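You operate a simulated robot arm through the tools that you are given. There is no shell and no other tool. Be economical: measure what you need, move in short steps, check, and stop when the job is done.

You are at the controls of a simulated robot arm. One attempt, no reset.

Task
Latch the right cassette, set the grey dial to 4, the black to 1, then run a print test.
Fine: one press of the test button; wait for the test to end; the cover stays up.

Only the result counts: the job must be done as asked and must still hold three seconds after the hand-in. Knocking over, shifting, dropping, spilling or breaking anything else fails it. A push-on lid holds only when it is set on centred and level and pressed home; a screw cap is set on level and turned clockwise until tight.

Robot
A 6-joint arm with a two-finger parallel gripper, fixed in place. Base frame: the origin is at the foot of the arm, x ahead of it, y to its left, z up. Readings come in mm, degrees, newtons and seconds.
With the tool pointing down near the work surface it reaches from about 280 to 700 mm from the base axis. Its first joint turns from -166.0 to 166.0 degrees. Payload 4.1 kg.
The tool frame sits at the grasp point between the pads (the TCP): z along the fingers, y along the line on which they close. The tips reach 23 mm beyond it. Largest opening 94 mm; finger width 38, thickness 10; the body of the gripper, 54 by 96 mm, starts 39 mm behind the TCP.
Orientation is that of the tool frame in the base frame, as a unit quaternion [x, y, z, w]. With the fingers straight down and closing along the base's y, the tool's x points along the base's -x, its y along +y and its z along -z.

Tools
- The arm moves only by the tool play_rows. Its argument "motion" is a list of rows, each an object (a shift or turn left out is 0, a gripper value left out holds the last) with "delta_pos": the shift along the tool's x, y, z in mm, a list of three; "dr": the turn, a rotation vector about the tool's x, y, z in degrees, a list of three; "gripper": the gripper command, from -1 (shut) to 1 (fully open), values between in proportion. In form: [{"delta_pos": [dx, dy, dz], "dr": [rx, ry, rz], "gripper": gripper}, ...]. A call has 1 to 8 rows; each row is the pose to reach, as a shift and turn from the pose commanded when the call began, along the tool's axes at that moment. Each row takes 0.2 s and may step no farther than 50 mm and 8.6 degrees from the row before; otherwise, or with a gripper value out of range, the whole call is refused. A pose out of reach is approached as far as the arm can. The call stops where the force on the tool passes 40 N (or 10 N more than at its start, if that is more) or the arm is blocked; 0.2 s more then pass. Each finger travels about 45 mm/s and halts on what it meets, pressing with about 40 N; the grip force reading is that of the motor and also rises with nothing between the fingers. The clock runs only during rows and for 0.2 s after the last one: add rows that repeat a pose to give the fingers time. It gives the time, the measured TCP pose, the force on the tool (base axes), the opening and the grip force at its end, in the units of the frame above (readings bear some noise), with the torque about the TCP (base axes, N m) and any sound that the robot's microphone picked up, and new pictures: "pictures" is both (left out), scene, wrist or none.
- Cameras (640 x 400 px; columns grow to the right, rows downward): "scene" is fixed at [397.6, -502.8, 1776.7]; the picture's right is [0.97, 0.23, 0.00], its down [0.14, -0.58, -0.80] and it looks along [-0.18, 0.78, -0.60] (base axes); focal length 339 px, centre (320, 200). "wrist" rides on the gripper at [86, 16, -74] in the tool frame; the picture's right is [-0.18, 0.98, 0.00], its down [-0.58, -0.11, -0.81] and it looks along [-0.79, -0.15, 0.59] (tool axes); focal length 243 px, centre (320, 200). There is no depth. A picture from a camera that has moved, and an enlarged one, comes with that camera's place and axes in the base frame and with its lens. The place of the scene camera against the robot may be out by one fixed shift of up to 12 mm in any direction.
- slide_trunk(by): slides the trunk up (or, below 0, down) by that many mm; the arm rides with it, the base frame stays. It gives what a move gives, with no picture.
- close_up(camera, box): a new picture of the part [left, top, right, bottom] of that camera's present view, enlarged. The clock stands still meanwhile.
- close_job(): hands the job in; it is judged then, once.

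Work in short steps. Places have to be worked out from the pictures, the camera data and where the tool is seen: move nearer, look again, correct. Check each grasp and each placing, and mend what went wrong. You have 120 turns and 200 pictures in all, those below and enlarged ones among them. Open the gripper and draw the arm clear of the work before you hand the job in, unless the task says otherwise; then end with one line.

The tools are called after "Request:" as a command line: name --argument value ..., lists and objects as JSON in quotes. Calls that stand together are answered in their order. play_rows: Moves the arm, as the interface text tells. Its arguments: {"type":"object","properties":{"motion":{"type":"array","items":{"type":"object","properties":{"delta_pos":{"type":"array","items":{"type":"number"}},"dr":{"type":"array","items":{"type":"number"}},"gripper":{"type":"number"}}}},"pictures":{"type":"string","enum":["both","scene","wrist","none"]}},"required":["motion"]} The other tools are called the same way: slide_trunk (by) slides the trunk up or down; close_up (camera, box) takes an enlarged picture of a part of a camera's view; close_job () hands the job in.

At the start:

```text
time_s: 0.0
ee_pos: [62.2, 291.0, 1338.7]
orientation: [0.0, 1.0, 0.0, 0.0]
ft_force: [0.0, -0.7, -0.3]
ft_torque: [0.0, 0.0, -0.03]
opening: 93.9
finger_force: 0.1
trunk travel left (down, up): [-525.0, 65.0]
```

scene: 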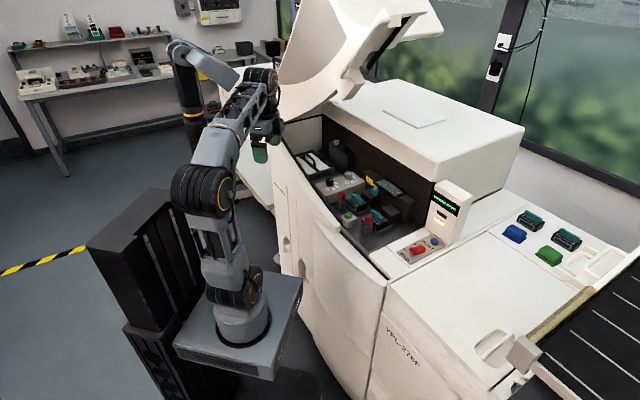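
wrist: 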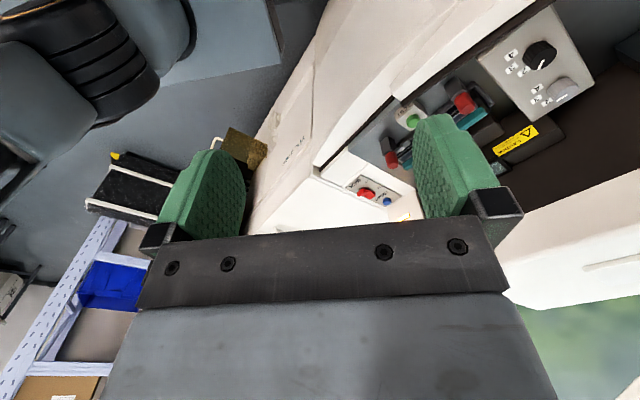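

I'll enlarge the machine interior from both cameras to understand the layout.

Request:
close_up --camera "scene" --box '[290, 130, 480, 270]'

Request:
close_up --camera "wrist" --box '[330, 0, 610, 220]'

```text
2.86 times, centred on (385, 200) of scene
camera zoom: at [397.6, -502.8, 1776.7], right [0.97, 0.23, 0.0], down [0.14, -0.58, -0.8], along [-0.18, 0.78, -0.6], focal length 968 px, centre (134, 200)
```

zoom: 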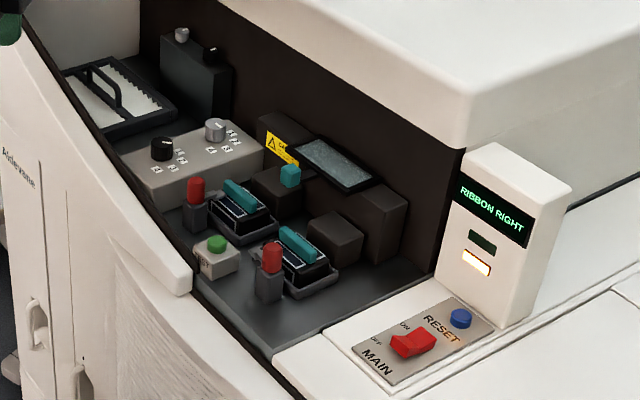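

```text
1.82 times, centred on (470, 110) of wrist
camera zoom: at [-23.4, 306.7, 1414.3], right [0.18, 0.98, 0.0], down [0.58, -0.11, 0.81], along [0.79, -0.15, -0.59], focal length 441 px, centre (47, 364)
```

zoom: 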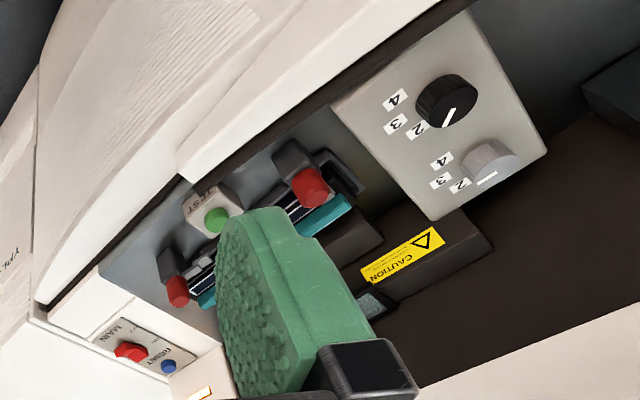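

Triangulating: test button ≈(288,429,1013), right lever ≈(359,388,1040), left lever ≈(248,501,1040), black dial ≈(186,586,1040), grey dial ≈(248,649,1040). The machine is turned ~45°. I turn the tool to face it and move in for a better look.

Request:
play_rows --motion '[{"delta_pos": [-23, 15, 16], "dr": [0, 0, -7.5]}, {"delta_pos": [-46, 30, 32], "dr": [0, 0, -15]}, {"delta_pos": [-69, 45, 48], "dr": [0, 0, -22.5]}, {"delta_pos": [-92, 60, 64], "dr": [0, 0, -30]}, {"delta_pos": [-115, 75, 80], "dr": [0, 0, -37.5]}, {"delta_pos": [-138, 89, 98], "dr": [0, 0, -45]}, {"delta_pos": [-138, 89, 98], "dr": [0, 0, -45]}]'

```text
time_s: 1.6
ee_pos: [201.8, 380.8, 1241.4]
orientation: [-0.384, 0.924, 0.0, 0.0]
ft_force: [-0.2, 0.0, 0.7]
ft_torque: [-0.01, 0.02, 0.0]
opening: 93.9
finger_force: 0.1
trunk travel left (down, up): [-525.0, 65.0]
camera wrist: at [129.7, 330.2, 1316.5], right [-0.57, 0.82, 0.0], down [0.49, 0.34, 0.81], along [0.66, 0.46, -0.59], focal length 243 px, centre (320, 200)
```

scene: 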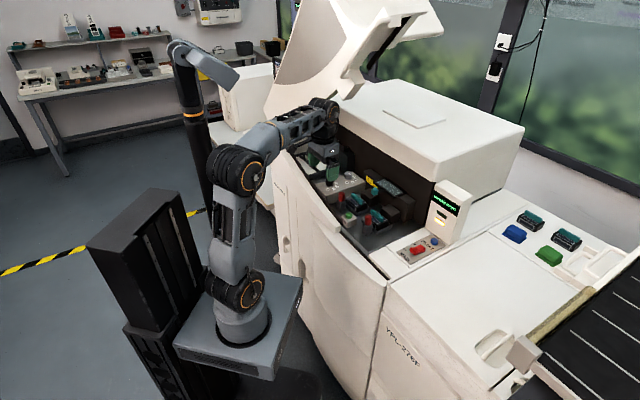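
wrist: 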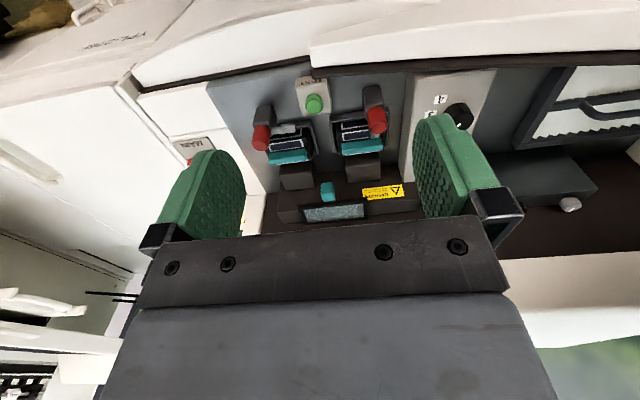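

The view is good (upside-down image: machine-right appears left). I zoom on the cassettes and the dials.

Request:
close_up --camera "wrist" --box '[230, 60, 420, 230]'

Request:
close_up --camera "scene" --box '[325, 170, 405, 230]'

```text
2.35 times, centred on (325, 145) of wrist
camera zoom: at [129.7, 330.2, 1316.5], right [-0.57, 0.82, 0.0], down [0.49, 0.34, 0.81], along [0.66, 0.46, -0.59], focal length 571 px, centre (308, 329)
```

zoom: 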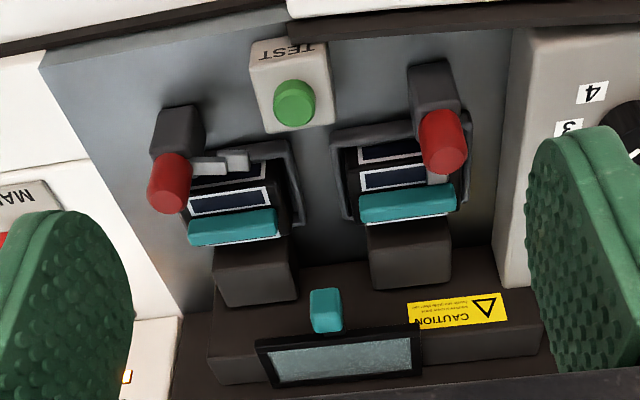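

```text
6.67 times, centred on (365, 200) of scene
camera zoom: at [397.6, -502.8, 1776.7], right [0.97, 0.23, 0.0], down [0.14, -0.58, -0.8], along [-0.18, 0.78, -0.6], focal length 2258 px, centre (20, 200)
```

zoom: 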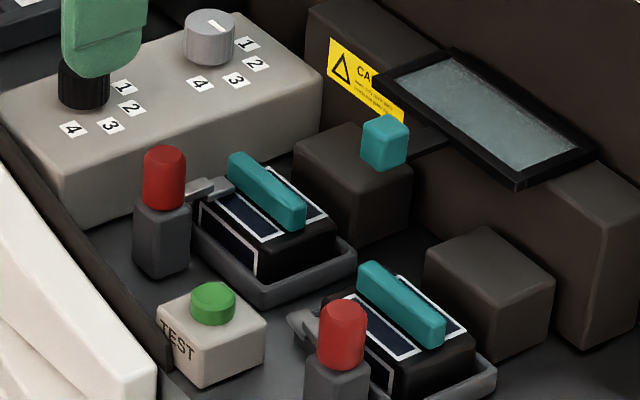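

Left lever's pawl points rearward over its cassette; the right one's pawl points to machine-left. I go closer to the right cassette for a better look.

Request:
play_rows --motion '[{"delta_pos": [-30, -19, 30]}, {"delta_pos": [-59, -38, 60]}, {"delta_pos": [-88, -57, 90]}, {"delta_pos": [-118, -77, 121]}, {"delta_pos": [-118, -77, 121]}]' --pictures "wrist"

```text
time_s: 2.8
ee_pos: [338.5, 410.7, 1119.5]
orientation: [-0.384, 0.923, 0.001, 0.0]
ft_force: [0.0, -0.4, 1.2]
ft_torque: [-0.03, 0.01, 0.01]
opening: 94.3
finger_force: 0.1
trunk travel left (down, up): [-525.0, 65.0]
camera wrist: at [267.7, 360.1, 1195.0], right [-0.57, 0.82, 0.0], down [0.49, 0.33, 0.81], along [0.66, 0.46, -0.59], focal length 243 px, centre (320, 200)
```

wrist: 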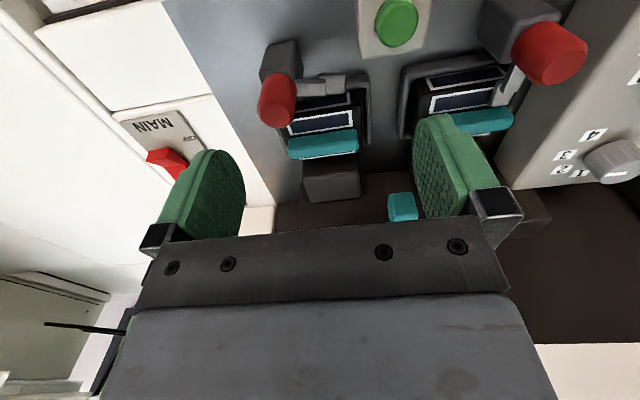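

Request:
close_up --camera "wrist" --box '[240, 0, 400, 210]'

Request:
close_up --camera "wrist" --box '[390, 0, 640, 190]'

```text
1.90 times, centred on (320, 105) of wrist
camera zoom: at [267.7, 360.1, 1195.0], right [-0.57, 0.82, 0.0], down [0.49, 0.33, 0.81], along [0.66, 0.46, -0.59], focal length 462 px, centre (320, 381)
```

zoom: 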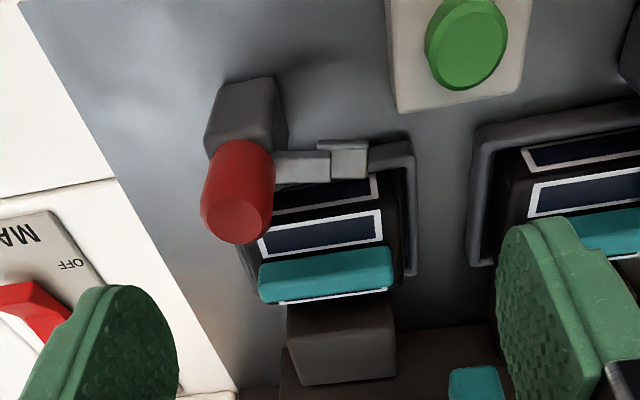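

```text
2.11 times, centred on (515, 95) of wrist
camera zoom: at [267.7, 360.1, 1195.0], right [-0.57, 0.82, 0.0], down [0.49, 0.33, 0.81], along [0.66, 0.46, -0.59], focal length 511 px, centre (-90, 421)
```

zoom: 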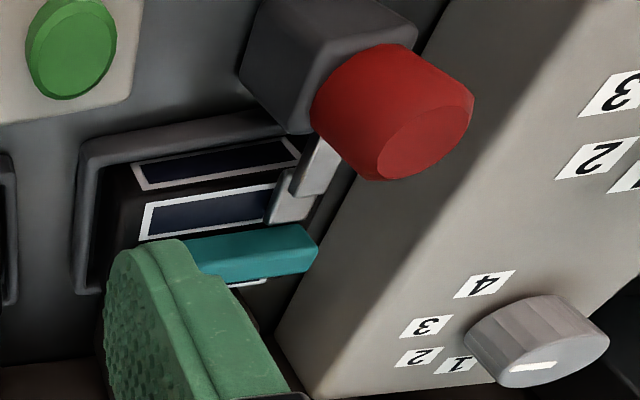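

Right lever is a red hub with an L-arm now pointing machine-left; it must turn ~90° clockwise so the arm lies over the cassette like the left one. I place the open gripper above the red cap (~(374,394)).

Request:
play_rows --motion '[{"delta_pos": [-7, -18, 20]}, {"delta_pos": [-13.3, -36.9, 39.5]}, {"delta_pos": [-13.3, -36.9, 39.5]}]' --pictures "both"

Request:
close_up --camera "wrist" --box '[220, 50, 460, 240]'

Request:
close_up --camera "scene" --box '[325, 170, 405, 230]'

```text
time_s: 3.6
ee_pos: [374.6, 392.6, 1080.1]
orientation: [-0.383, 0.924, 0.0, 0.0]
ft_force: [-0.7, 0.1, 0.0]
ft_torque: [0.0, -0.03, -0.03]
opening: 93.9
finger_force: 0.1
trunk travel left (down, up): [-525.0, 65.0]
camera wrist: at [302.6, 343.1, 1155.6], right [-0.57, 0.82, 0.0], down [0.49, 0.33, 0.81], along [0.66, 0.46, -0.59], focal length 243 px, centre (320, 200)
```

scene: 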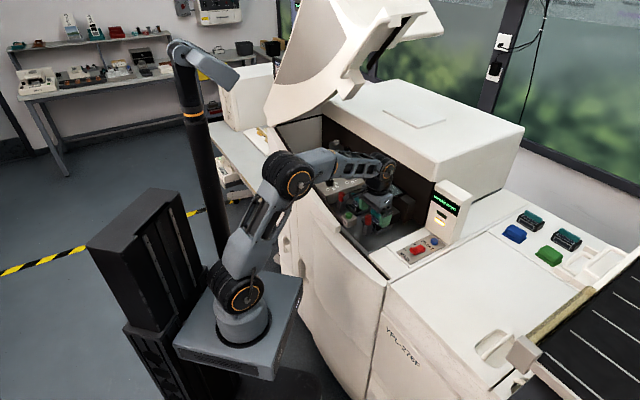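
wrist: 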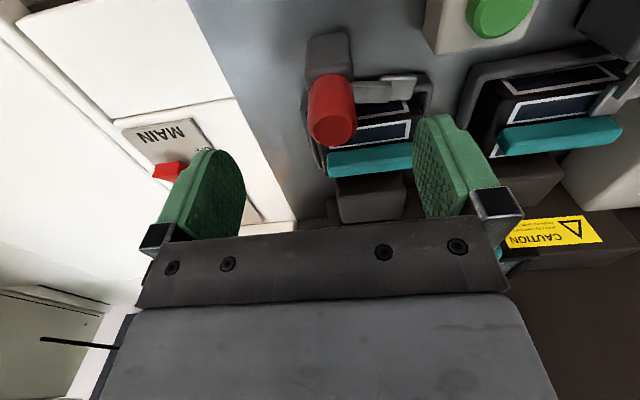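

```text
2.11 times, centred on (340, 145) of wrist
camera zoom: at [302.6, 343.1, 1155.6], right [-0.57, 0.82, 0.0], down [0.49, 0.33, 0.81], along [0.66, 0.46, -0.59], focal length 511 px, centre (278, 316)
```

zoom: 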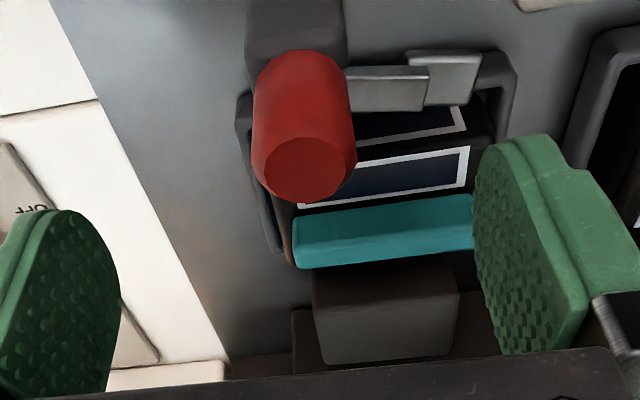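

```text
6.67 times, centred on (365, 200) of scene
camera zoom: at [397.6, -502.8, 1776.7], right [0.97, 0.23, 0.0], down [0.14, -0.58, -0.8], along [-0.18, 0.78, -0.6], focal length 2258 px, centre (20, 200)
```

zoom: 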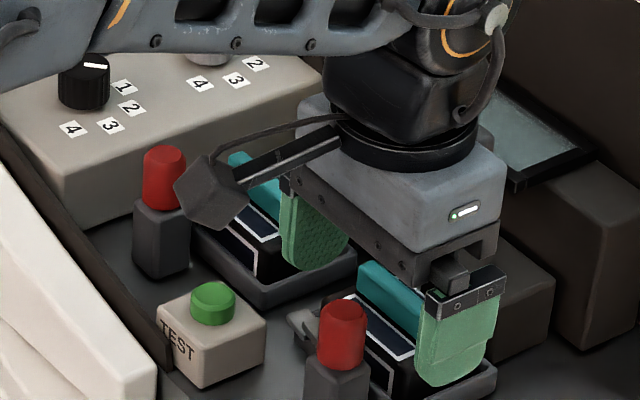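

Knob appears ~6 mm toward tool +y and ~37 mm below TCP. I shift and lower 20 mm, then re-check.

Request:
play_rows --motion '[{"delta_pos": [0, 6, 0]}, {"delta_pos": [0, 6, 20]}, {"delta_pos": [0, 6, 20]}]' --pictures "none"

Request:
close_up --camera "wrist" --box '[200, 50, 460, 240]'

Request:
close_up --camera "scene" --box '[335, 180, 405, 230]'

```text
time_s: 4.4
ee_pos: [369.0, 396.3, 1060.8]
orientation: [-0.383, 0.924, 0.0, 0.001]
ft_force: [-0.7, 0.3, 0.4]
ft_torque: [-0.01, 0.01, 0.01]
opening: 94.0
finger_force: 0.0
trunk travel left (down, up): [-525.0, 65.0]
```

```text
2.11 times, centred on (330, 145) of wrist
camera zoom: at [297.8, 347.1, 1135.7], right [-0.57, 0.82, 0.0], down [0.49, 0.33, 0.81], along [0.67, 0.46, -0.59], focal length 511 px, centre (299, 316)
```

zoom: 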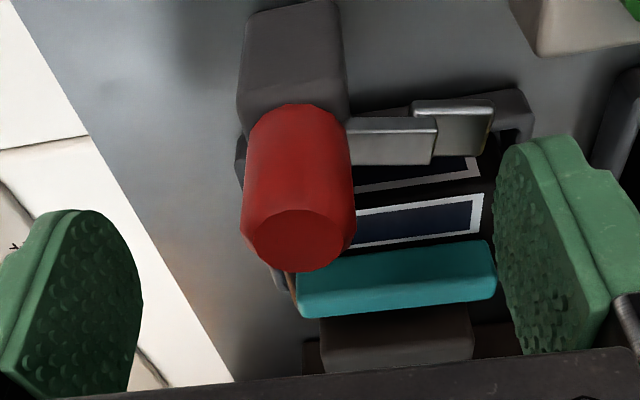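

```text
8.00 times, centred on (370, 205) of scene
camera zoom: at [397.6, -502.8, 1776.7], right [0.97, 0.23, 0.0], down [0.14, -0.58, -0.8], along [-0.18, 0.78, -0.6], focal length 2709 px, centre (-80, 160)
```

zoom: 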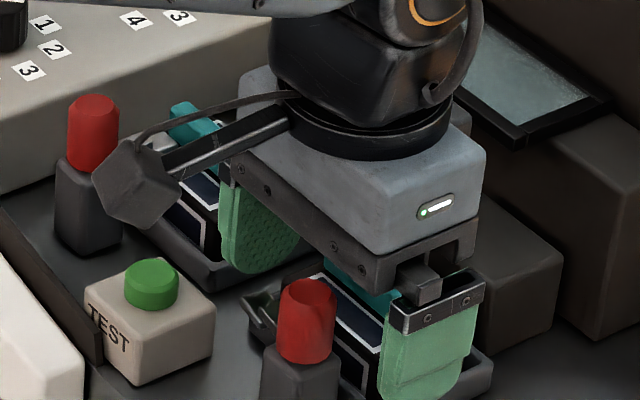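

Combining views, the cap is ~8 mm toward the front of the tool and its top is roughly near z 1055. I shift accordingly, lower 6 mm and check.

Request:
play_rows --motion '[{"delta_pos": [8, 1, 0]}, {"delta_pos": [8, 1, 6]}, {"delta_pos": [8, 1, 6]}]' --pictures "none"

Request:
close_up --camera "wrist" --box '[200, 50, 460, 240]'

Request:
close_up --camera "scene" --box '[335, 180, 405, 230]'

```text
time_s: 5.2
ee_pos: [363.6, 392.2, 1054.2]
orientation: [-0.382, 0.924, 0.0, 0.001]
ft_force: [-0.2, -0.4, -0.2]
ft_torque: [0.0, 0.01, -0.01]
opening: 94.0
finger_force: 0.0
trunk travel left (down, up): [-525.0, 65.0]
```

```text
2.11 times, centred on (330, 145) of wrist
camera zoom: at [291.6, 342.0, 1129.9], right [-0.57, 0.82, 0.0], down [0.49, 0.33, 0.81], along [0.67, 0.46, -0.59], focal length 511 px, centre (299, 316)
```

zoom: 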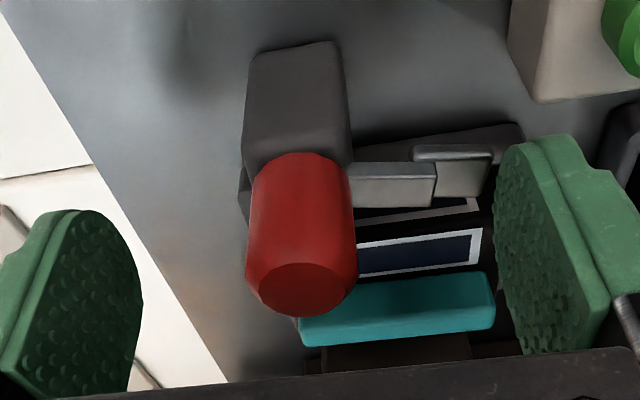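

```text
8.00 times, centred on (370, 205) of scene
camera zoom: at [397.6, -502.8, 1776.7], right [0.97, 0.23, 0.0], down [0.14, -0.58, -0.8], along [-0.18, 0.78, -0.6], focal length 2709 px, centre (-80, 160)
```

zoom: 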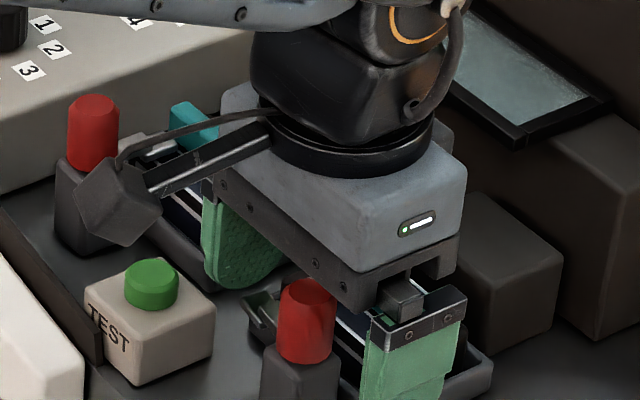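

Parallax now fixes the cap axis at ≈(357.5,387.5), top ≈1062, arm at ≈1030. I shift 8.5 mm toward front, raise to TCP 1062 (tips ≈1039, above the arm) and close.

Request:
play_rows --motion '[{"delta_pos": [8.5, 1, -8]}, {"delta_pos": [8.5, 1, -8], "gripper": 0.0}, {"delta_pos": [8.5, 1, -8], "gripper": 0.0}, {"delta_pos": [8.5, 1, -8], "gripper": 0.0}]' --pictures "none"

Request:
close_up --camera "wrist" --box '[200, 50, 460, 240]'

Request:
close_up --camera "scene" --box '[335, 180, 405, 230]'

```text
time_s: 6.2
ee_pos: [357.0, 387.0, 1061.3]
orientation: [-0.383, 0.924, 0.0, 0.0]
ft_force: [0.8, 0.5, -0.8]
ft_torque: [-0.01, -0.03, 0.02]
opening: 47.0
finger_force: 0.0
trunk travel left (down, up): [-525.0, 65.0]
```

```text
2.11 times, centred on (330, 145) of wrist
camera zoom: at [284.5, 336.4, 1137.7], right [-0.57, 0.82, 0.0], down [0.49, 0.33, 0.81], along [0.67, 0.46, -0.59], focal length 511 px, centre (299, 316)
```

zoom: 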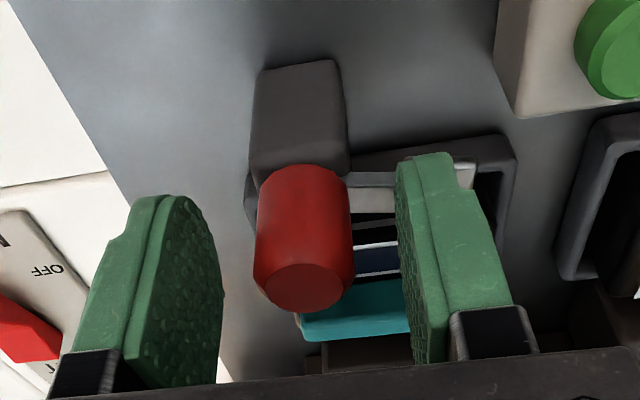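

```text
8.00 times, centred on (370, 205) of scene
camera zoom: at [397.6, -502.8, 1776.7], right [0.97, 0.23, 0.0], down [0.14, -0.58, -0.8], along [-0.18, 0.78, -0.6], focal length 2709 px, centre (-80, 160)
```

zoom: 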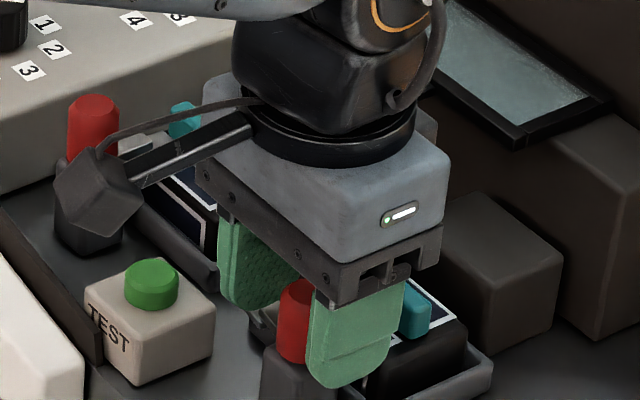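

The cap sits between the pads. I close on it.

Request:
play_rows --motion '[{"gripper": -1}, {"gripper": -1}, {"gripper": -1}, {"gripper": -1}]' --pictures "none"

Request:
close_up --camera "wrist" --box '[200, 50, 460, 240]'

Request:
close_up --camera "scene" --box '[335, 180, 405, 230]'

```text
time_s: 7.2
ee_pos: [356.0, 386.2, 1061.1]
orientation: [-0.383, 0.924, 0.0, 0.0]
ft_force: [-2.5, 1.5, 0.3]
ft_torque: [0.07, 0.17, -0.04]
opening: 23.6
finger_force: 45.3
trunk travel left (down, up): [-525.0, 65.0]
```

```text
2.11 times, centred on (330, 145) of wrist
camera zoom: at [284.1, 337.0, 1137.6], right [-0.57, 0.82, 0.0], down [0.49, 0.33, 0.81], along [0.66, 0.46, -0.59], focal length 511 px, centre (299, 316)
```

zoom: 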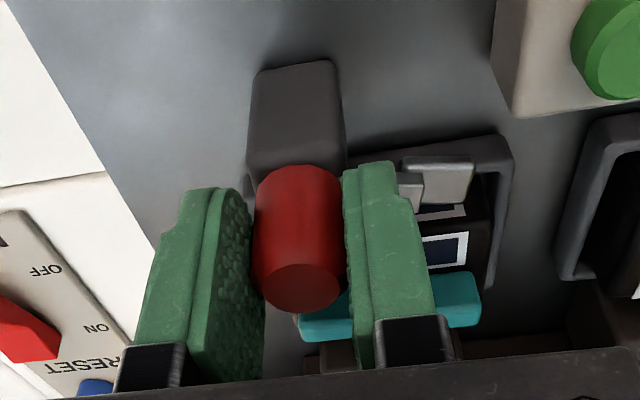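

```text
8.00 times, centred on (370, 205) of scene
camera zoom: at [397.6, -502.8, 1776.7], right [0.97, 0.23, 0.0], down [0.14, -0.58, -0.8], along [-0.18, 0.78, -0.6], focal length 2709 px, centre (-80, 160)
```

zoom: 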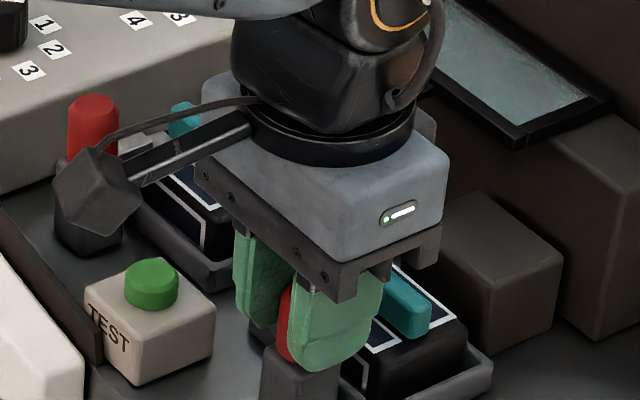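

Gripped (23.6 mm). I turn it clockwise in steps, watching torque and sound.

Request:
play_rows --motion '[{"dr": [0, 0, 7]}, {"dr": [0, 0, 14]}, {"dr": [0, 0, 21]}, {"dr": [0, 0, 28]}]' --pictures "none"

Request:
close_up --camera "wrist" --box '[200, 50, 460, 240]'

```text
time_s: 8.2
ee_pos: [356.5, 388.0, 1061.6]
orientation: [-0.148, 0.989, 0.0, 0.0]
ft_force: [-8.4, 11.6, 1.0]
ft_torque: [-0.03, 0.75, 0.06]
opening: 23.8
finger_force: 44.5
trunk travel left (down, up): [-525.0, 65.0]
```

```text
2.11 times, centred on (330, 145) of wrist
camera zoom: at [268.6, 378.0, 1137.6], right [-0.11, 0.99, 0.0], down [0.59, 0.07, 0.81], along [0.8, 0.09, -0.59], focal length 511 px, centre (299, 316)
```

zoom: 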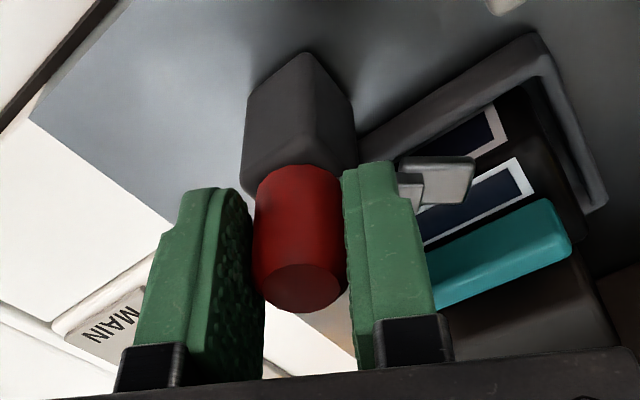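

Lever turns with the gripper; slight side load, so I shift ~1.7 mm along it while continuing to turn.

Request:
play_rows --motion '[{"delta_pos": [0.5, 1.5, 0], "dr": [0, 0, 7]}, {"delta_pos": [0.5, 1.7, 0], "dr": [0, 0, 14]}, {"delta_pos": [0.5, 1.7, 0], "dr": [0, 0, 21]}, {"delta_pos": [0.5, 1.7, 0], "dr": [0, 0, 28]}, {"delta_pos": [0.5, 1.7, 0], "dr": [0, 0, 35]}]' --pictures "none"

Request:
close_up --camera "wrist" --box '[200, 50, 460, 240]'

```text
time_s: 9.4
ee_pos: [355.1, 389.5, 1061.8]
orientation: [0.158, 0.987, 0.0, 0.0]
ft_force: [-3.1, 13.5, 0.3]
ft_torque: [0.37, 0.73, 0.03]
opening: 23.8
finger_force: 45.1
trunk travel left (down, up): [-525.0, 65.0]
```

```text
2.11 times, centred on (330, 145) of wrist
camera zoom: at [278.7, 431.4, 1137.5], right [0.48, 0.88, 0.0], down [0.52, -0.28, 0.81], along [0.71, -0.39, -0.59], focal length 511 px, centre (299, 316)
```

zoom: 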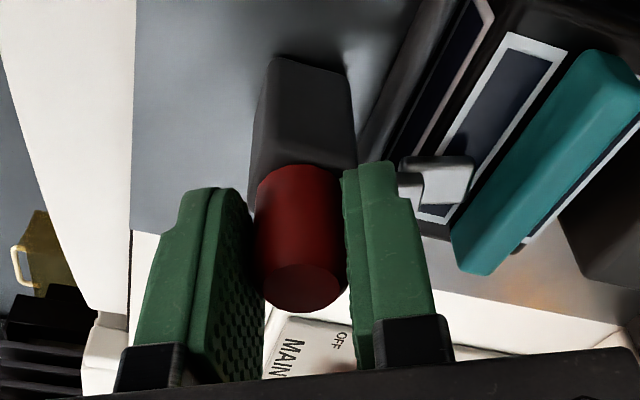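

63° done. Continue the remaining 27° with a small side correction.

Request:
play_rows --motion '[{"delta_pos": [0.4, 1.2, 0], "dr": [0, 0, 7]}, {"delta_pos": [0.4, 1.4, 0], "dr": [0, 0, 14]}, {"delta_pos": [0.4, 1.4, 0], "dr": [0, 0, 21]}, {"delta_pos": [0.4, 1.4, 0], "dr": [0, 0, 27]}]' --pictures "none"

Request:
close_up --camera "wrist" --box '[200, 50, 460, 240]'

Request:
close_up --camera "scene" --box '[335, 160, 475, 260]'

```text
time_s: 10.4
ee_pos: [357.1, 389.9, 1062.3]
orientation: [0.384, 0.923, 0.0, 0.001]
ft_force: [3.2, 5.8, -1.8]
ft_torque: [0.17, -0.46, 0.43]
opening: 23.8
finger_force: 45.2
trunk travel left (down, up): [-525.0, 65.0]
```

```text
2.11 times, centred on (330, 145) of wrist
camera zoom: at [307.7, 462.3, 1137.5], right [0.83, 0.56, 0.0], down [0.33, -0.49, 0.81], along [0.45, -0.67, -0.59], focal length 511 px, centre (299, 316)
```

zoom: 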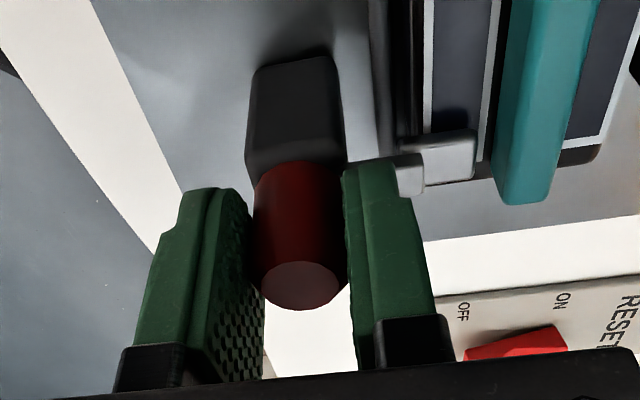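

```text
4.00 times, centred on (405, 210) of scene
camera zoom: at [397.6, -502.8, 1776.7], right [0.97, 0.23, 0.0], down [0.14, -0.58, -0.8], along [-0.18, 0.78, -0.6], focal length 1355 px, centre (-20, 160)
```

zoom: 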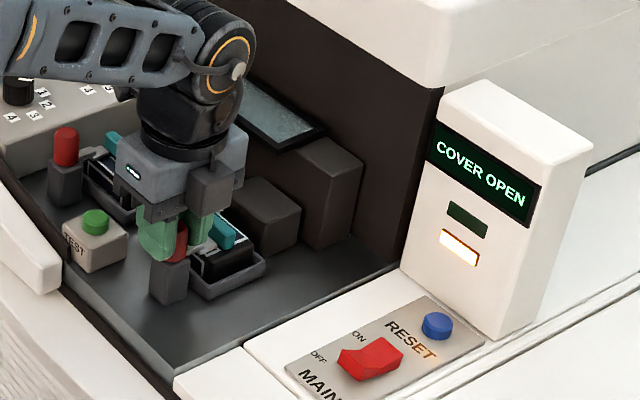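

Display changed from RIBBON RIGHT to COVER OPEN: the right cassette is latched. Release and rise, rotating back toward facing the machine.

Request:
play_rows --motion '[{"gripper": -0.2}, {"gripper": 0.2}, {"gripper": 0.2}, {"delta_pos": [0, 0, -30]}, {"delta_pos": [0, 0, -70]}, {"delta_pos": [0, 0, -100]}]' --pictures "none"

Request:
close_up --camera "scene" --box '[310, 160, 450, 260]'

```text
time_s: 11.8
ee_pos: [356.5, 389.9, 1163.4]
orientation: [0.382, 0.924, 0.0, 0.0]
ft_force: [1.0, -0.4, 0.0]
ft_torque: [0.01, 0.0, 0.0]
opening: 56.3
finger_force: 0.0
trunk travel left (down, up): [-525.0, 65.0]
```

```text
4.00 times, centred on (380, 210) of scene
camera zoom: at [397.6, -502.8, 1776.7], right [0.97, 0.23, 0.0], down [0.14, -0.58, -0.8], along [-0.18, 0.78, -0.6], focal length 1355 px, centre (80, 160)
```

zoom: 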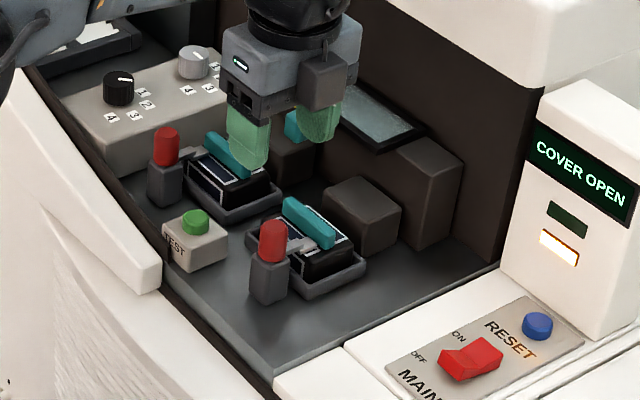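

Latched, pawl over the cassette. Now swing back and move toward the dials to read pointers and numbers, staying above the parts.

Request:
play_rows --motion '[{"delta_pos": [16, -3, -10], "dr": [0, 0, -8]}, {"delta_pos": [32, -6, -10], "dr": [0, 0, -16]}, {"delta_pos": [48, -9, -10], "dr": [0, 0, -24]}, {"delta_pos": [64, -12, -10], "dr": [0, 0, -32]}, {"delta_pos": [80, -15, -10], "dr": [0, 0, -40]}, {"delta_pos": [96, -18, -10], "dr": [0, 0, -48]}, {"delta_pos": [112, -22, -10], "dr": [0, 0, -56]}, {"delta_pos": [124, -25, -10], "dr": [0, 0, -64]}]' --pictures "none"

Request:
play_rows --motion '[{"delta_pos": [0, 0, 0], "dr": [0, 0, -8]}, {"delta_pos": [0, 0, 0], "dr": [0, 0, -16]}, {"delta_pos": [0, 0, 0], "dr": [0, 0, -24]}, {"delta_pos": [0, 0, 0], "dr": [0, 0, -26]}]' --pictures "both"

```text
time_s: 13.6
ee_pos: [249.2, 459.3, 1171.4]
orientation: [-0.167, 0.986, 0.0, 0.0]
ft_force: [-0.4, 0.9, -0.1]
ft_torque: [-0.01, 0.0, -0.03]
opening: 56.3
finger_force: 0.0
trunk travel left (down, up): [-525.0, 65.0]
```

```text
time_s: 14.6
ee_pos: [250.7, 459.6, 1171.6]
orientation: [-0.384, 0.923, 0.0, 0.0]
ft_force: [1.1, -0.4, 0.6]
ft_torque: [-0.01, 0.02, -0.03]
opening: 56.3
finger_force: 0.0
trunk travel left (down, up): [-525.0, 65.0]
camera wrist: at [178.5, 409.4, 1247.7], right [-0.57, 0.82, 0.0], down [0.49, 0.34, 0.81], along [0.66, 0.46, -0.59], focal length 243 px, centre (320, 200)
```

scene: 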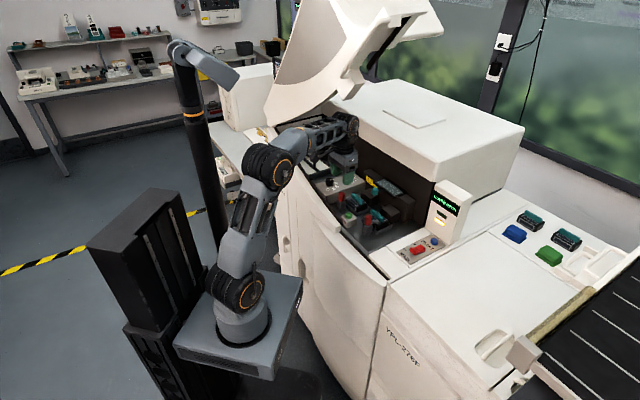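
wrist: 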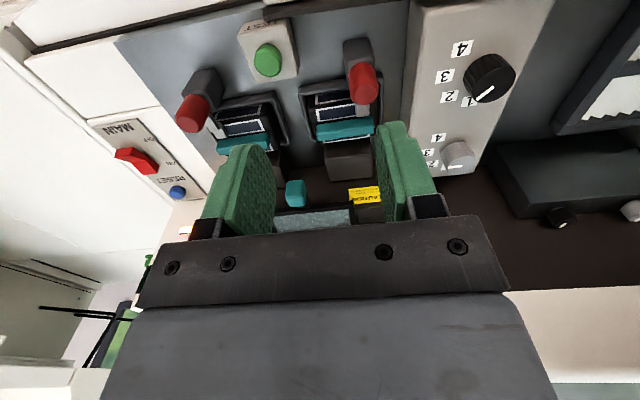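

Request:
close_up --camera "wrist" --box '[400, 10, 540, 190]'

Request:
close_up --camera "wrist" --box '[500, 120, 640, 250]'

```text
2.22 times, centred on (470, 100) of wrist
camera zoom: at [178.5, 409.4, 1247.7], right [-0.57, 0.82, 0.0], down [0.49, 0.34, 0.81], along [0.66, 0.46, -0.59], focal length 539 px, centre (-13, 422)
```

zoom: 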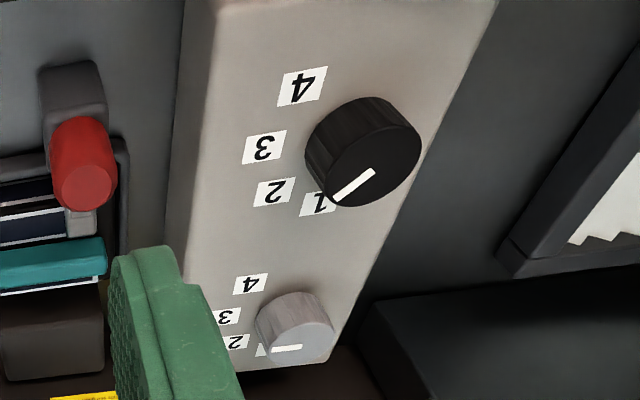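

```text
3.08 times, centred on (570, 185) of wrist
camera zoom: at [178.5, 409.4, 1247.7], right [-0.57, 0.82, 0.0], down [0.49, 0.34, 0.81], along [0.66, 0.46, -0.59], focal length 746 px, centre (-449, 246)
```

zoom: 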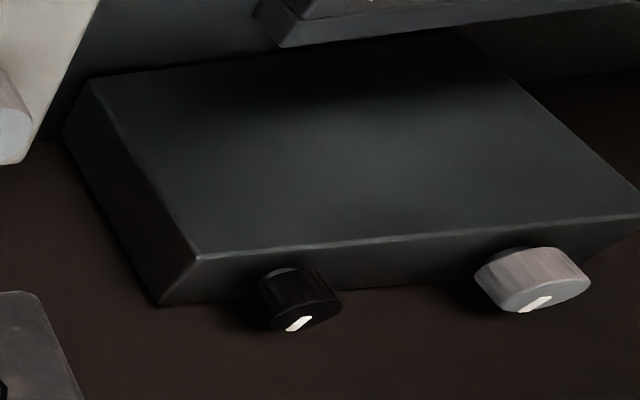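

The numbered light box: positions lie at 45° steps (1 back, 2, 3 right, 4 front-right); black reads 2 now (needs 45° CCW). Black dial centre ≈(182,584). I move over it at z≈1105 with open gripper and refine.

Request:
play_rows --motion '[{"delta_pos": [-10, 35, 16], "gripper": 1}, {"delta_pos": [-20, 70, 33], "gripper": 1}, {"delta_pos": [-30, 104, 50], "gripper": 1}, {"delta_pos": [-39.4, 136.5, 66], "gripper": 1}, {"delta_pos": [-39.4, 136.5, 66], "gripper": 1}]' --pictures "both"

Request:
close_up --camera "wrist" --box '[200, 50, 460, 240]'

```text
time_s: 15.8
ee_pos: [180.9, 584.3, 1106.5]
orientation: [-0.384, 0.924, 0.0, 0.0]
ft_force: [0.0, -0.3, 0.0]
ft_torque: [0.0, 0.02, 0.04]
opening: 93.9
finger_force: 0.1
trunk travel left (down, up): [-525.0, 65.0]
camera wrist: at [109.5, 534.1, 1182.0], right [-0.57, 0.82, 0.0], down [0.49, 0.34, 0.81], along [0.67, 0.46, -0.59], focal length 243 px, centre (320, 200)
```

scene: 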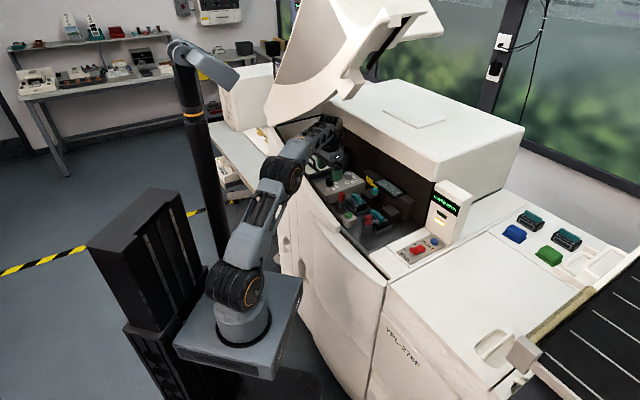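
wrist: 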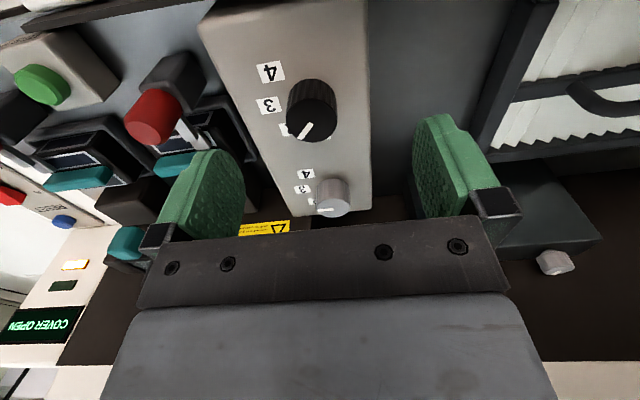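

```text
2.11 times, centred on (330, 145) of wrist
camera zoom: at [109.5, 534.1, 1182.0], right [-0.57, 0.82, 0.0], down [0.49, 0.34, 0.81], along [0.67, 0.46, -0.59], focal length 511 px, centre (299, 316)
```

zoom: 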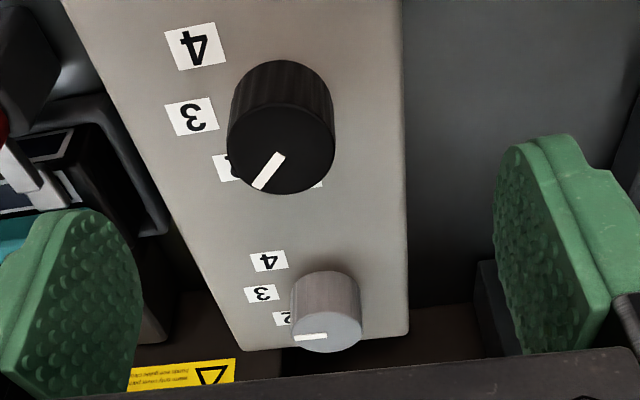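

Black dial top at z≈1057, centre ≈(184,580.5), panel ≈1037, diameter ≈30; grey points to 3, centre ≈(252,647). I descend around the black dial.

Request:
play_rows --motion '[{"delta_pos": [0.6, -5, 20]}, {"delta_pos": [0.6, -5, 38]}, {"delta_pos": [0.6, -5, 38], "gripper": 0.2}, {"delta_pos": [0.6, -5, 38], "gripper": 0.2}, {"delta_pos": [0.6, -5, 38], "gripper": 0.2}]' --pictures "none"

Request:
close_up --camera "wrist" --box '[200, 50, 460, 240]'

Request:
close_up --camera "scene" --box '[300, 140, 384, 200]'

```text
time_s: 17.0
ee_pos: [185.9, 580.9, 1068.4]
orientation: [-0.383, 0.924, 0.0, 0.0]
ft_force: [-0.1, 0.3, -0.2]
ft_torque: [0.02, 0.0, -0.01]
opening: 56.1
finger_force: 0.1
trunk travel left (down, up): [-525.0, 65.0]
```

```text
2.11 times, centred on (330, 145) of wrist
camera zoom: at [113.1, 530.0, 1144.0], right [-0.57, 0.82, 0.0], down [0.49, 0.33, 0.81], along [0.67, 0.46, -0.59], focal length 511 px, centre (299, 316)
```

zoom: 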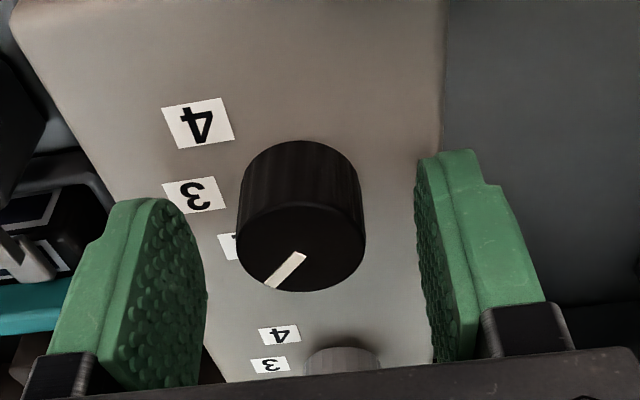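

```text
6.67 times, centred on (342, 170) of scene
camera zoom: at [397.6, -502.8, 1776.7], right [0.97, 0.23, 0.0], down [0.14, -0.58, -0.8], along [-0.18, 0.78, -0.6], focal length 2258 px, centre (173, 400)
```

zoom: 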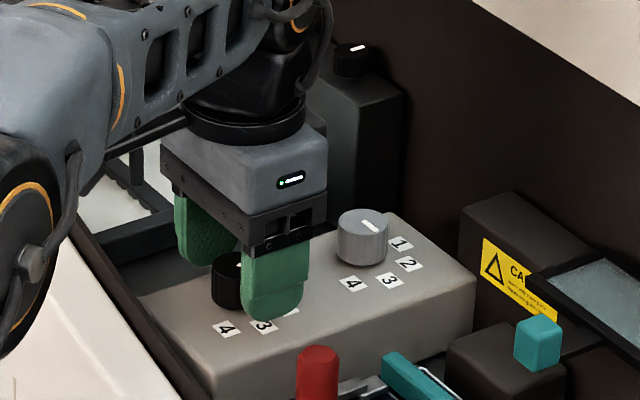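

Parallax says the dial is ~5 mm toward the front. I also zoom on the grey pointer to verify its state.

Request:
close_up --camera "scene" --box '[338, 164, 366, 186]'

Request:
play_rows --motion '[{"delta_pos": [5, 1, 0]}, {"delta_pos": [5, 1, 2]}, {"delta_pos": [5, 1, 2]}]' --pictures "none"

Request:
close_up --camera "wrist" --box '[200, 50, 460, 240]'

Request:
close_up --camera "scene" --box '[314, 154, 370, 194]'

```text
16.00 times, centred on (352, 175) of scene
camera zoom: at [397.6, -502.8, 1776.7], right [0.97, 0.23, 0.0], down [0.14, -0.58, -0.8], along [-0.18, 0.78, -0.6], focal length 5419 px, centre (-192, 600)
```

zoom: 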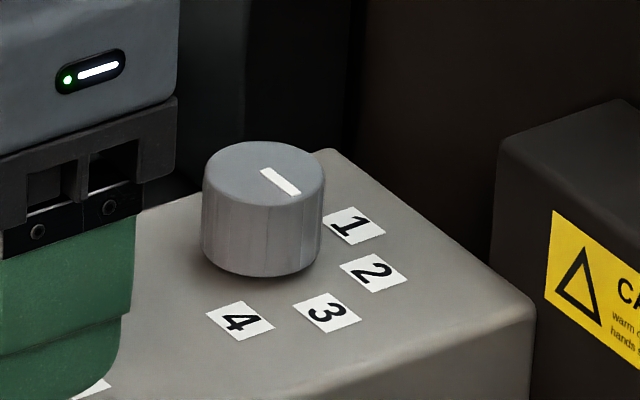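

```text
time_s: 17.8
ee_pos: [179.3, 578.1, 1066.6]
orientation: [-0.384, 0.923, 0.0, 0.0]
ft_force: [-0.3, -0.4, -0.3]
ft_torque: [-0.02, 0.01, 0.01]
opening: 56.3
finger_force: 0.2
trunk travel left (down, up): [-525.0, 65.0]
```

```text
2.11 times, centred on (330, 145) of wrist
camera zoom: at [108.3, 527.2, 1141.8], right [-0.57, 0.82, 0.0], down [0.49, 0.33, 0.81], along [0.67, 0.46, -0.59], focal length 511 px, centre (299, 316)
```

zoom: 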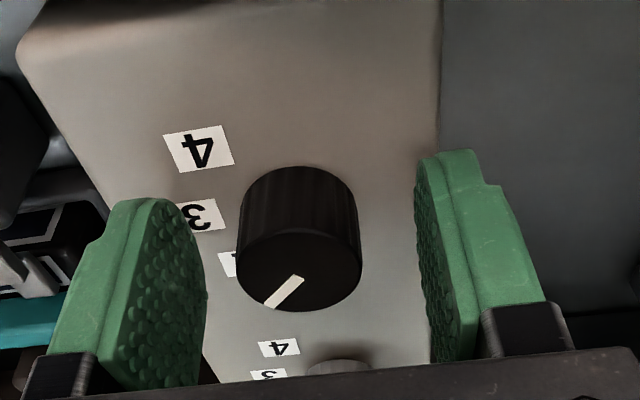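

```text
10.00 times, centred on (342, 174) of scene
camera zoom: at [397.6, -502.8, 1776.7], right [0.97, 0.23, 0.0], down [0.14, -0.58, -0.8], along [-0.18, 0.78, -0.6], focal length 3387 px, centre (100, 460)
```

zoom: 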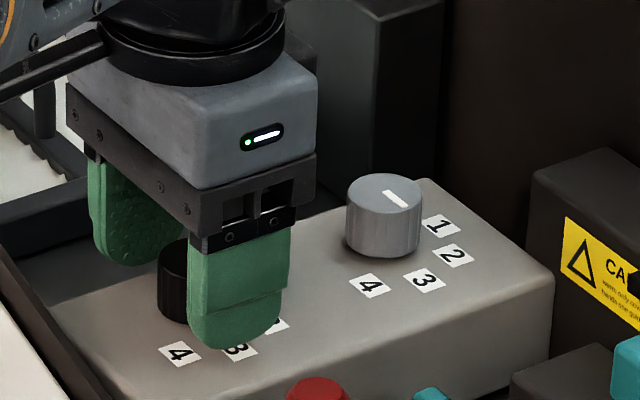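

Now centred (residual <2 mm), pads around the black dial. Close on it.

Request:
play_rows --motion '[{"gripper": -1}, {"gripper": -1}, {"gripper": -1}, {"gripper": -1}]' --pictures "none"

```text
time_s: 18.8
ee_pos: [180.9, 577.0, 1066.1]
orientation: [-0.382, 0.924, 0.0, 0.0]
ft_force: [3.1, -3.2, -1.6]
ft_torque: [-0.2, 0.06, -0.03]
opening: 29.0
finger_force: 45.4
trunk travel left (down, up): [-525.0, 65.0]
```

Gripped at 29 mm. Turn 45° counter-clockwise (tool −z), in two stages.

Request:
play_rows --motion '[{"dr": [0, 0, -6]}, {"dr": [0, 0, -12]}, {"dr": [0, 0, -18]}, {"dr": [0, 0, -24]}]' --pictures "none"

Request:
close_up --camera "wrist" --box '[200, 50, 460, 240]'

```text
time_s: 19.8
ee_pos: [183.0, 576.0, 1064.6]
orientation: [-0.566, 0.824, 0.0, 0.0]
ft_force: [6.8, -9.5, -4.5]
ft_torque: [0.21, -0.45, -0.01]
opening: 28.9
finger_force: 44.3
trunk travel left (down, up): [-525.0, 65.0]
```

```text
2.11 times, centred on (330, 145) of wrist
camera zoom: at [136.8, 500.6, 1141.9], right [-0.85, 0.52, 0.0], down [0.31, 0.5, 0.81], along [0.42, 0.69, -0.59], focal length 511 px, centre (299, 316)
```

zoom: 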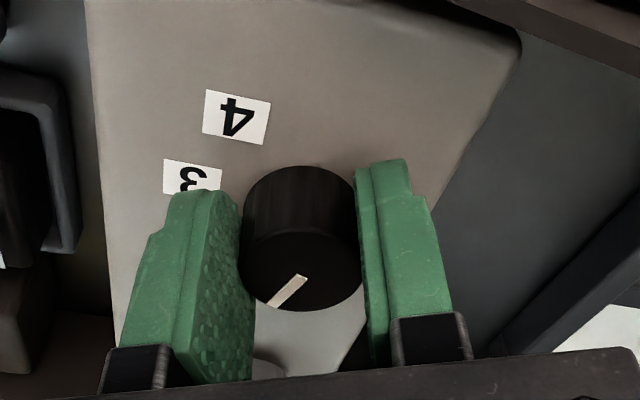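

Dial follows. Turn the remaining 21° with a small relief shift.

Request:
play_rows --motion '[{"delta_pos": [1, -1.4, 0], "dr": [0, 0, -6]}, {"delta_pos": [1, -1.4, 0], "dr": [0, 0, -12]}, {"delta_pos": [1, -1.4, 0], "dr": [0, 0, -18]}, {"delta_pos": [1, -1.4, 0], "dr": [0, 0, -21]}, {"delta_pos": [1, -1.4, 0], "dr": [0, 0, -21]}]' --pictures "none"

Request:
close_up --camera "scene" --box '[314, 154, 370, 194]'

```text
time_s: 21.0
ee_pos: [183.4, 576.3, 1065.6]
orientation: [-0.707, 0.707, 0.001, 0.0]
ft_force: [13.3, -2.1, -0.3]
ft_torque: [-0.5, -0.3, -0.05]
opening: 29.0
finger_force: 45.0
trunk travel left (down, up): [-525.0, 65.0]
```

```text
10.00 times, centred on (342, 174) of scene
camera zoom: at [397.6, -502.8, 1776.7], right [0.97, 0.23, 0.0], down [0.14, -0.58, -0.8], along [-0.18, 0.78, -0.6], focal length 3387 px, centre (100, 460)
```

zoom: 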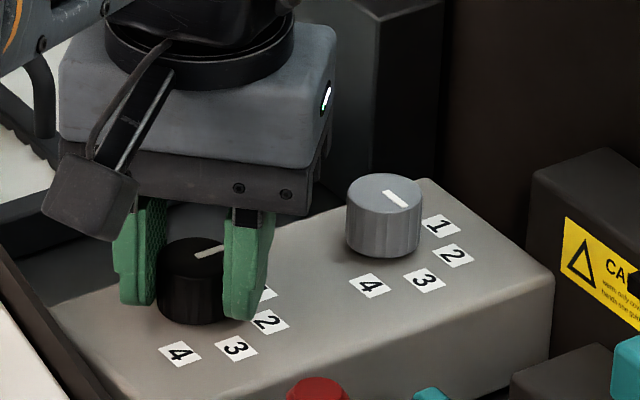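

Black now points to 1. Release, rise, and inspect.

Request:
play_rows --motion '[{"gripper": -0.2}, {"gripper": 0.2}, {"gripper": 0.2}, {"delta_pos": [0, 0, -30]}, {"delta_pos": [0, 0, -50]}]' --pictures "none"

Request:
close_up --camera "scene" --box '[314, 154, 370, 194]'

Request:
close_up --camera "wrist" --box '[200, 50, 460, 240]'

```text
time_s: 22.2
ee_pos: [180.5, 575.6, 1116.6]
orientation: [0.708, -0.706, 0.0, 0.001]
ft_force: [-0.3, -0.1, -0.2]
ft_torque: [-0.02, -0.02, -0.03]
opening: 56.7
finger_force: 0.0
trunk travel left (down, up): [-525.0, 65.0]
```

```text
10.00 times, centred on (342, 174) of scene
camera zoom: at [397.6, -502.8, 1776.7], right [0.97, 0.23, 0.0], down [0.14, -0.58, -0.8], along [-0.18, 0.78, -0.6], focal length 3387 px, centre (100, 460)
```

zoom: 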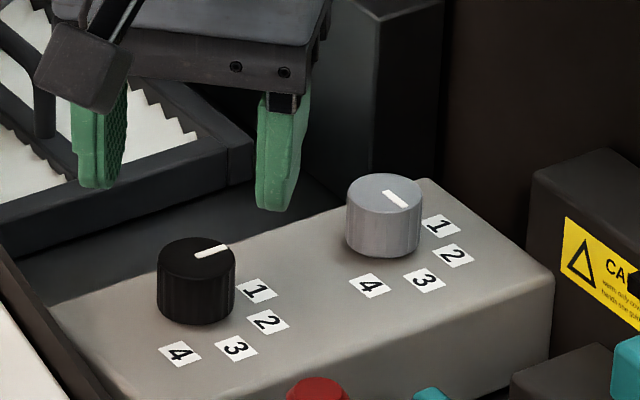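

```text
2.11 times, centred on (330, 145) of wrist
camera zoom: at [165.7, 489.1, 1193.0], right [-0.98, 0.18, 0.0], down [0.11, 0.58, 0.81], along [0.15, 0.79, -0.59], focal length 511 px, centre (299, 316)
```

zoom: 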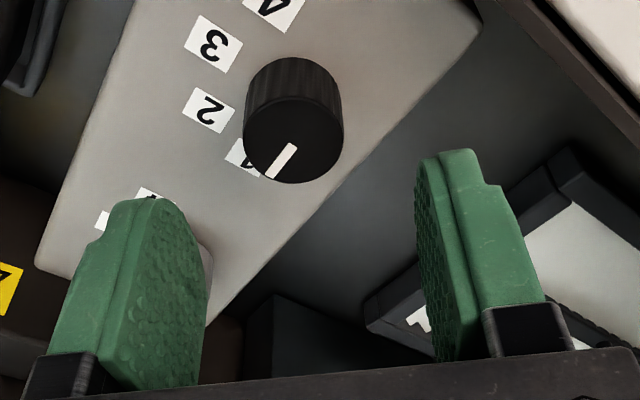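

Request:
close_up --camera "scene" --box '[324, 172, 348, 192]'

```text
16.00 times, centred on (336, 182) of scene
camera zoom: at [397.6, -502.8, 1776.7], right [0.97, 0.23, 0.0], down [0.14, -0.58, -0.8], along [-0.18, 0.78, -0.6], focal length 5419 px, centre (64, 488)
```

zoom: 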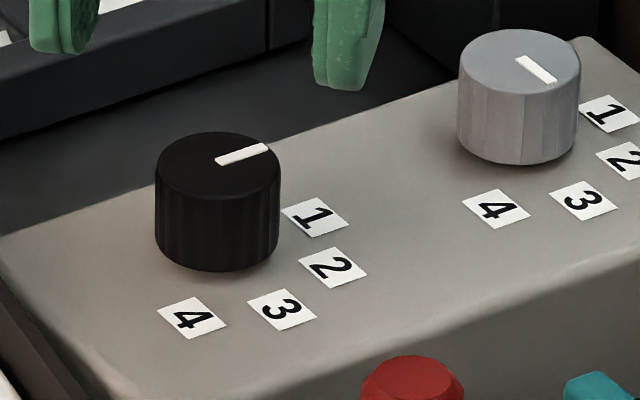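

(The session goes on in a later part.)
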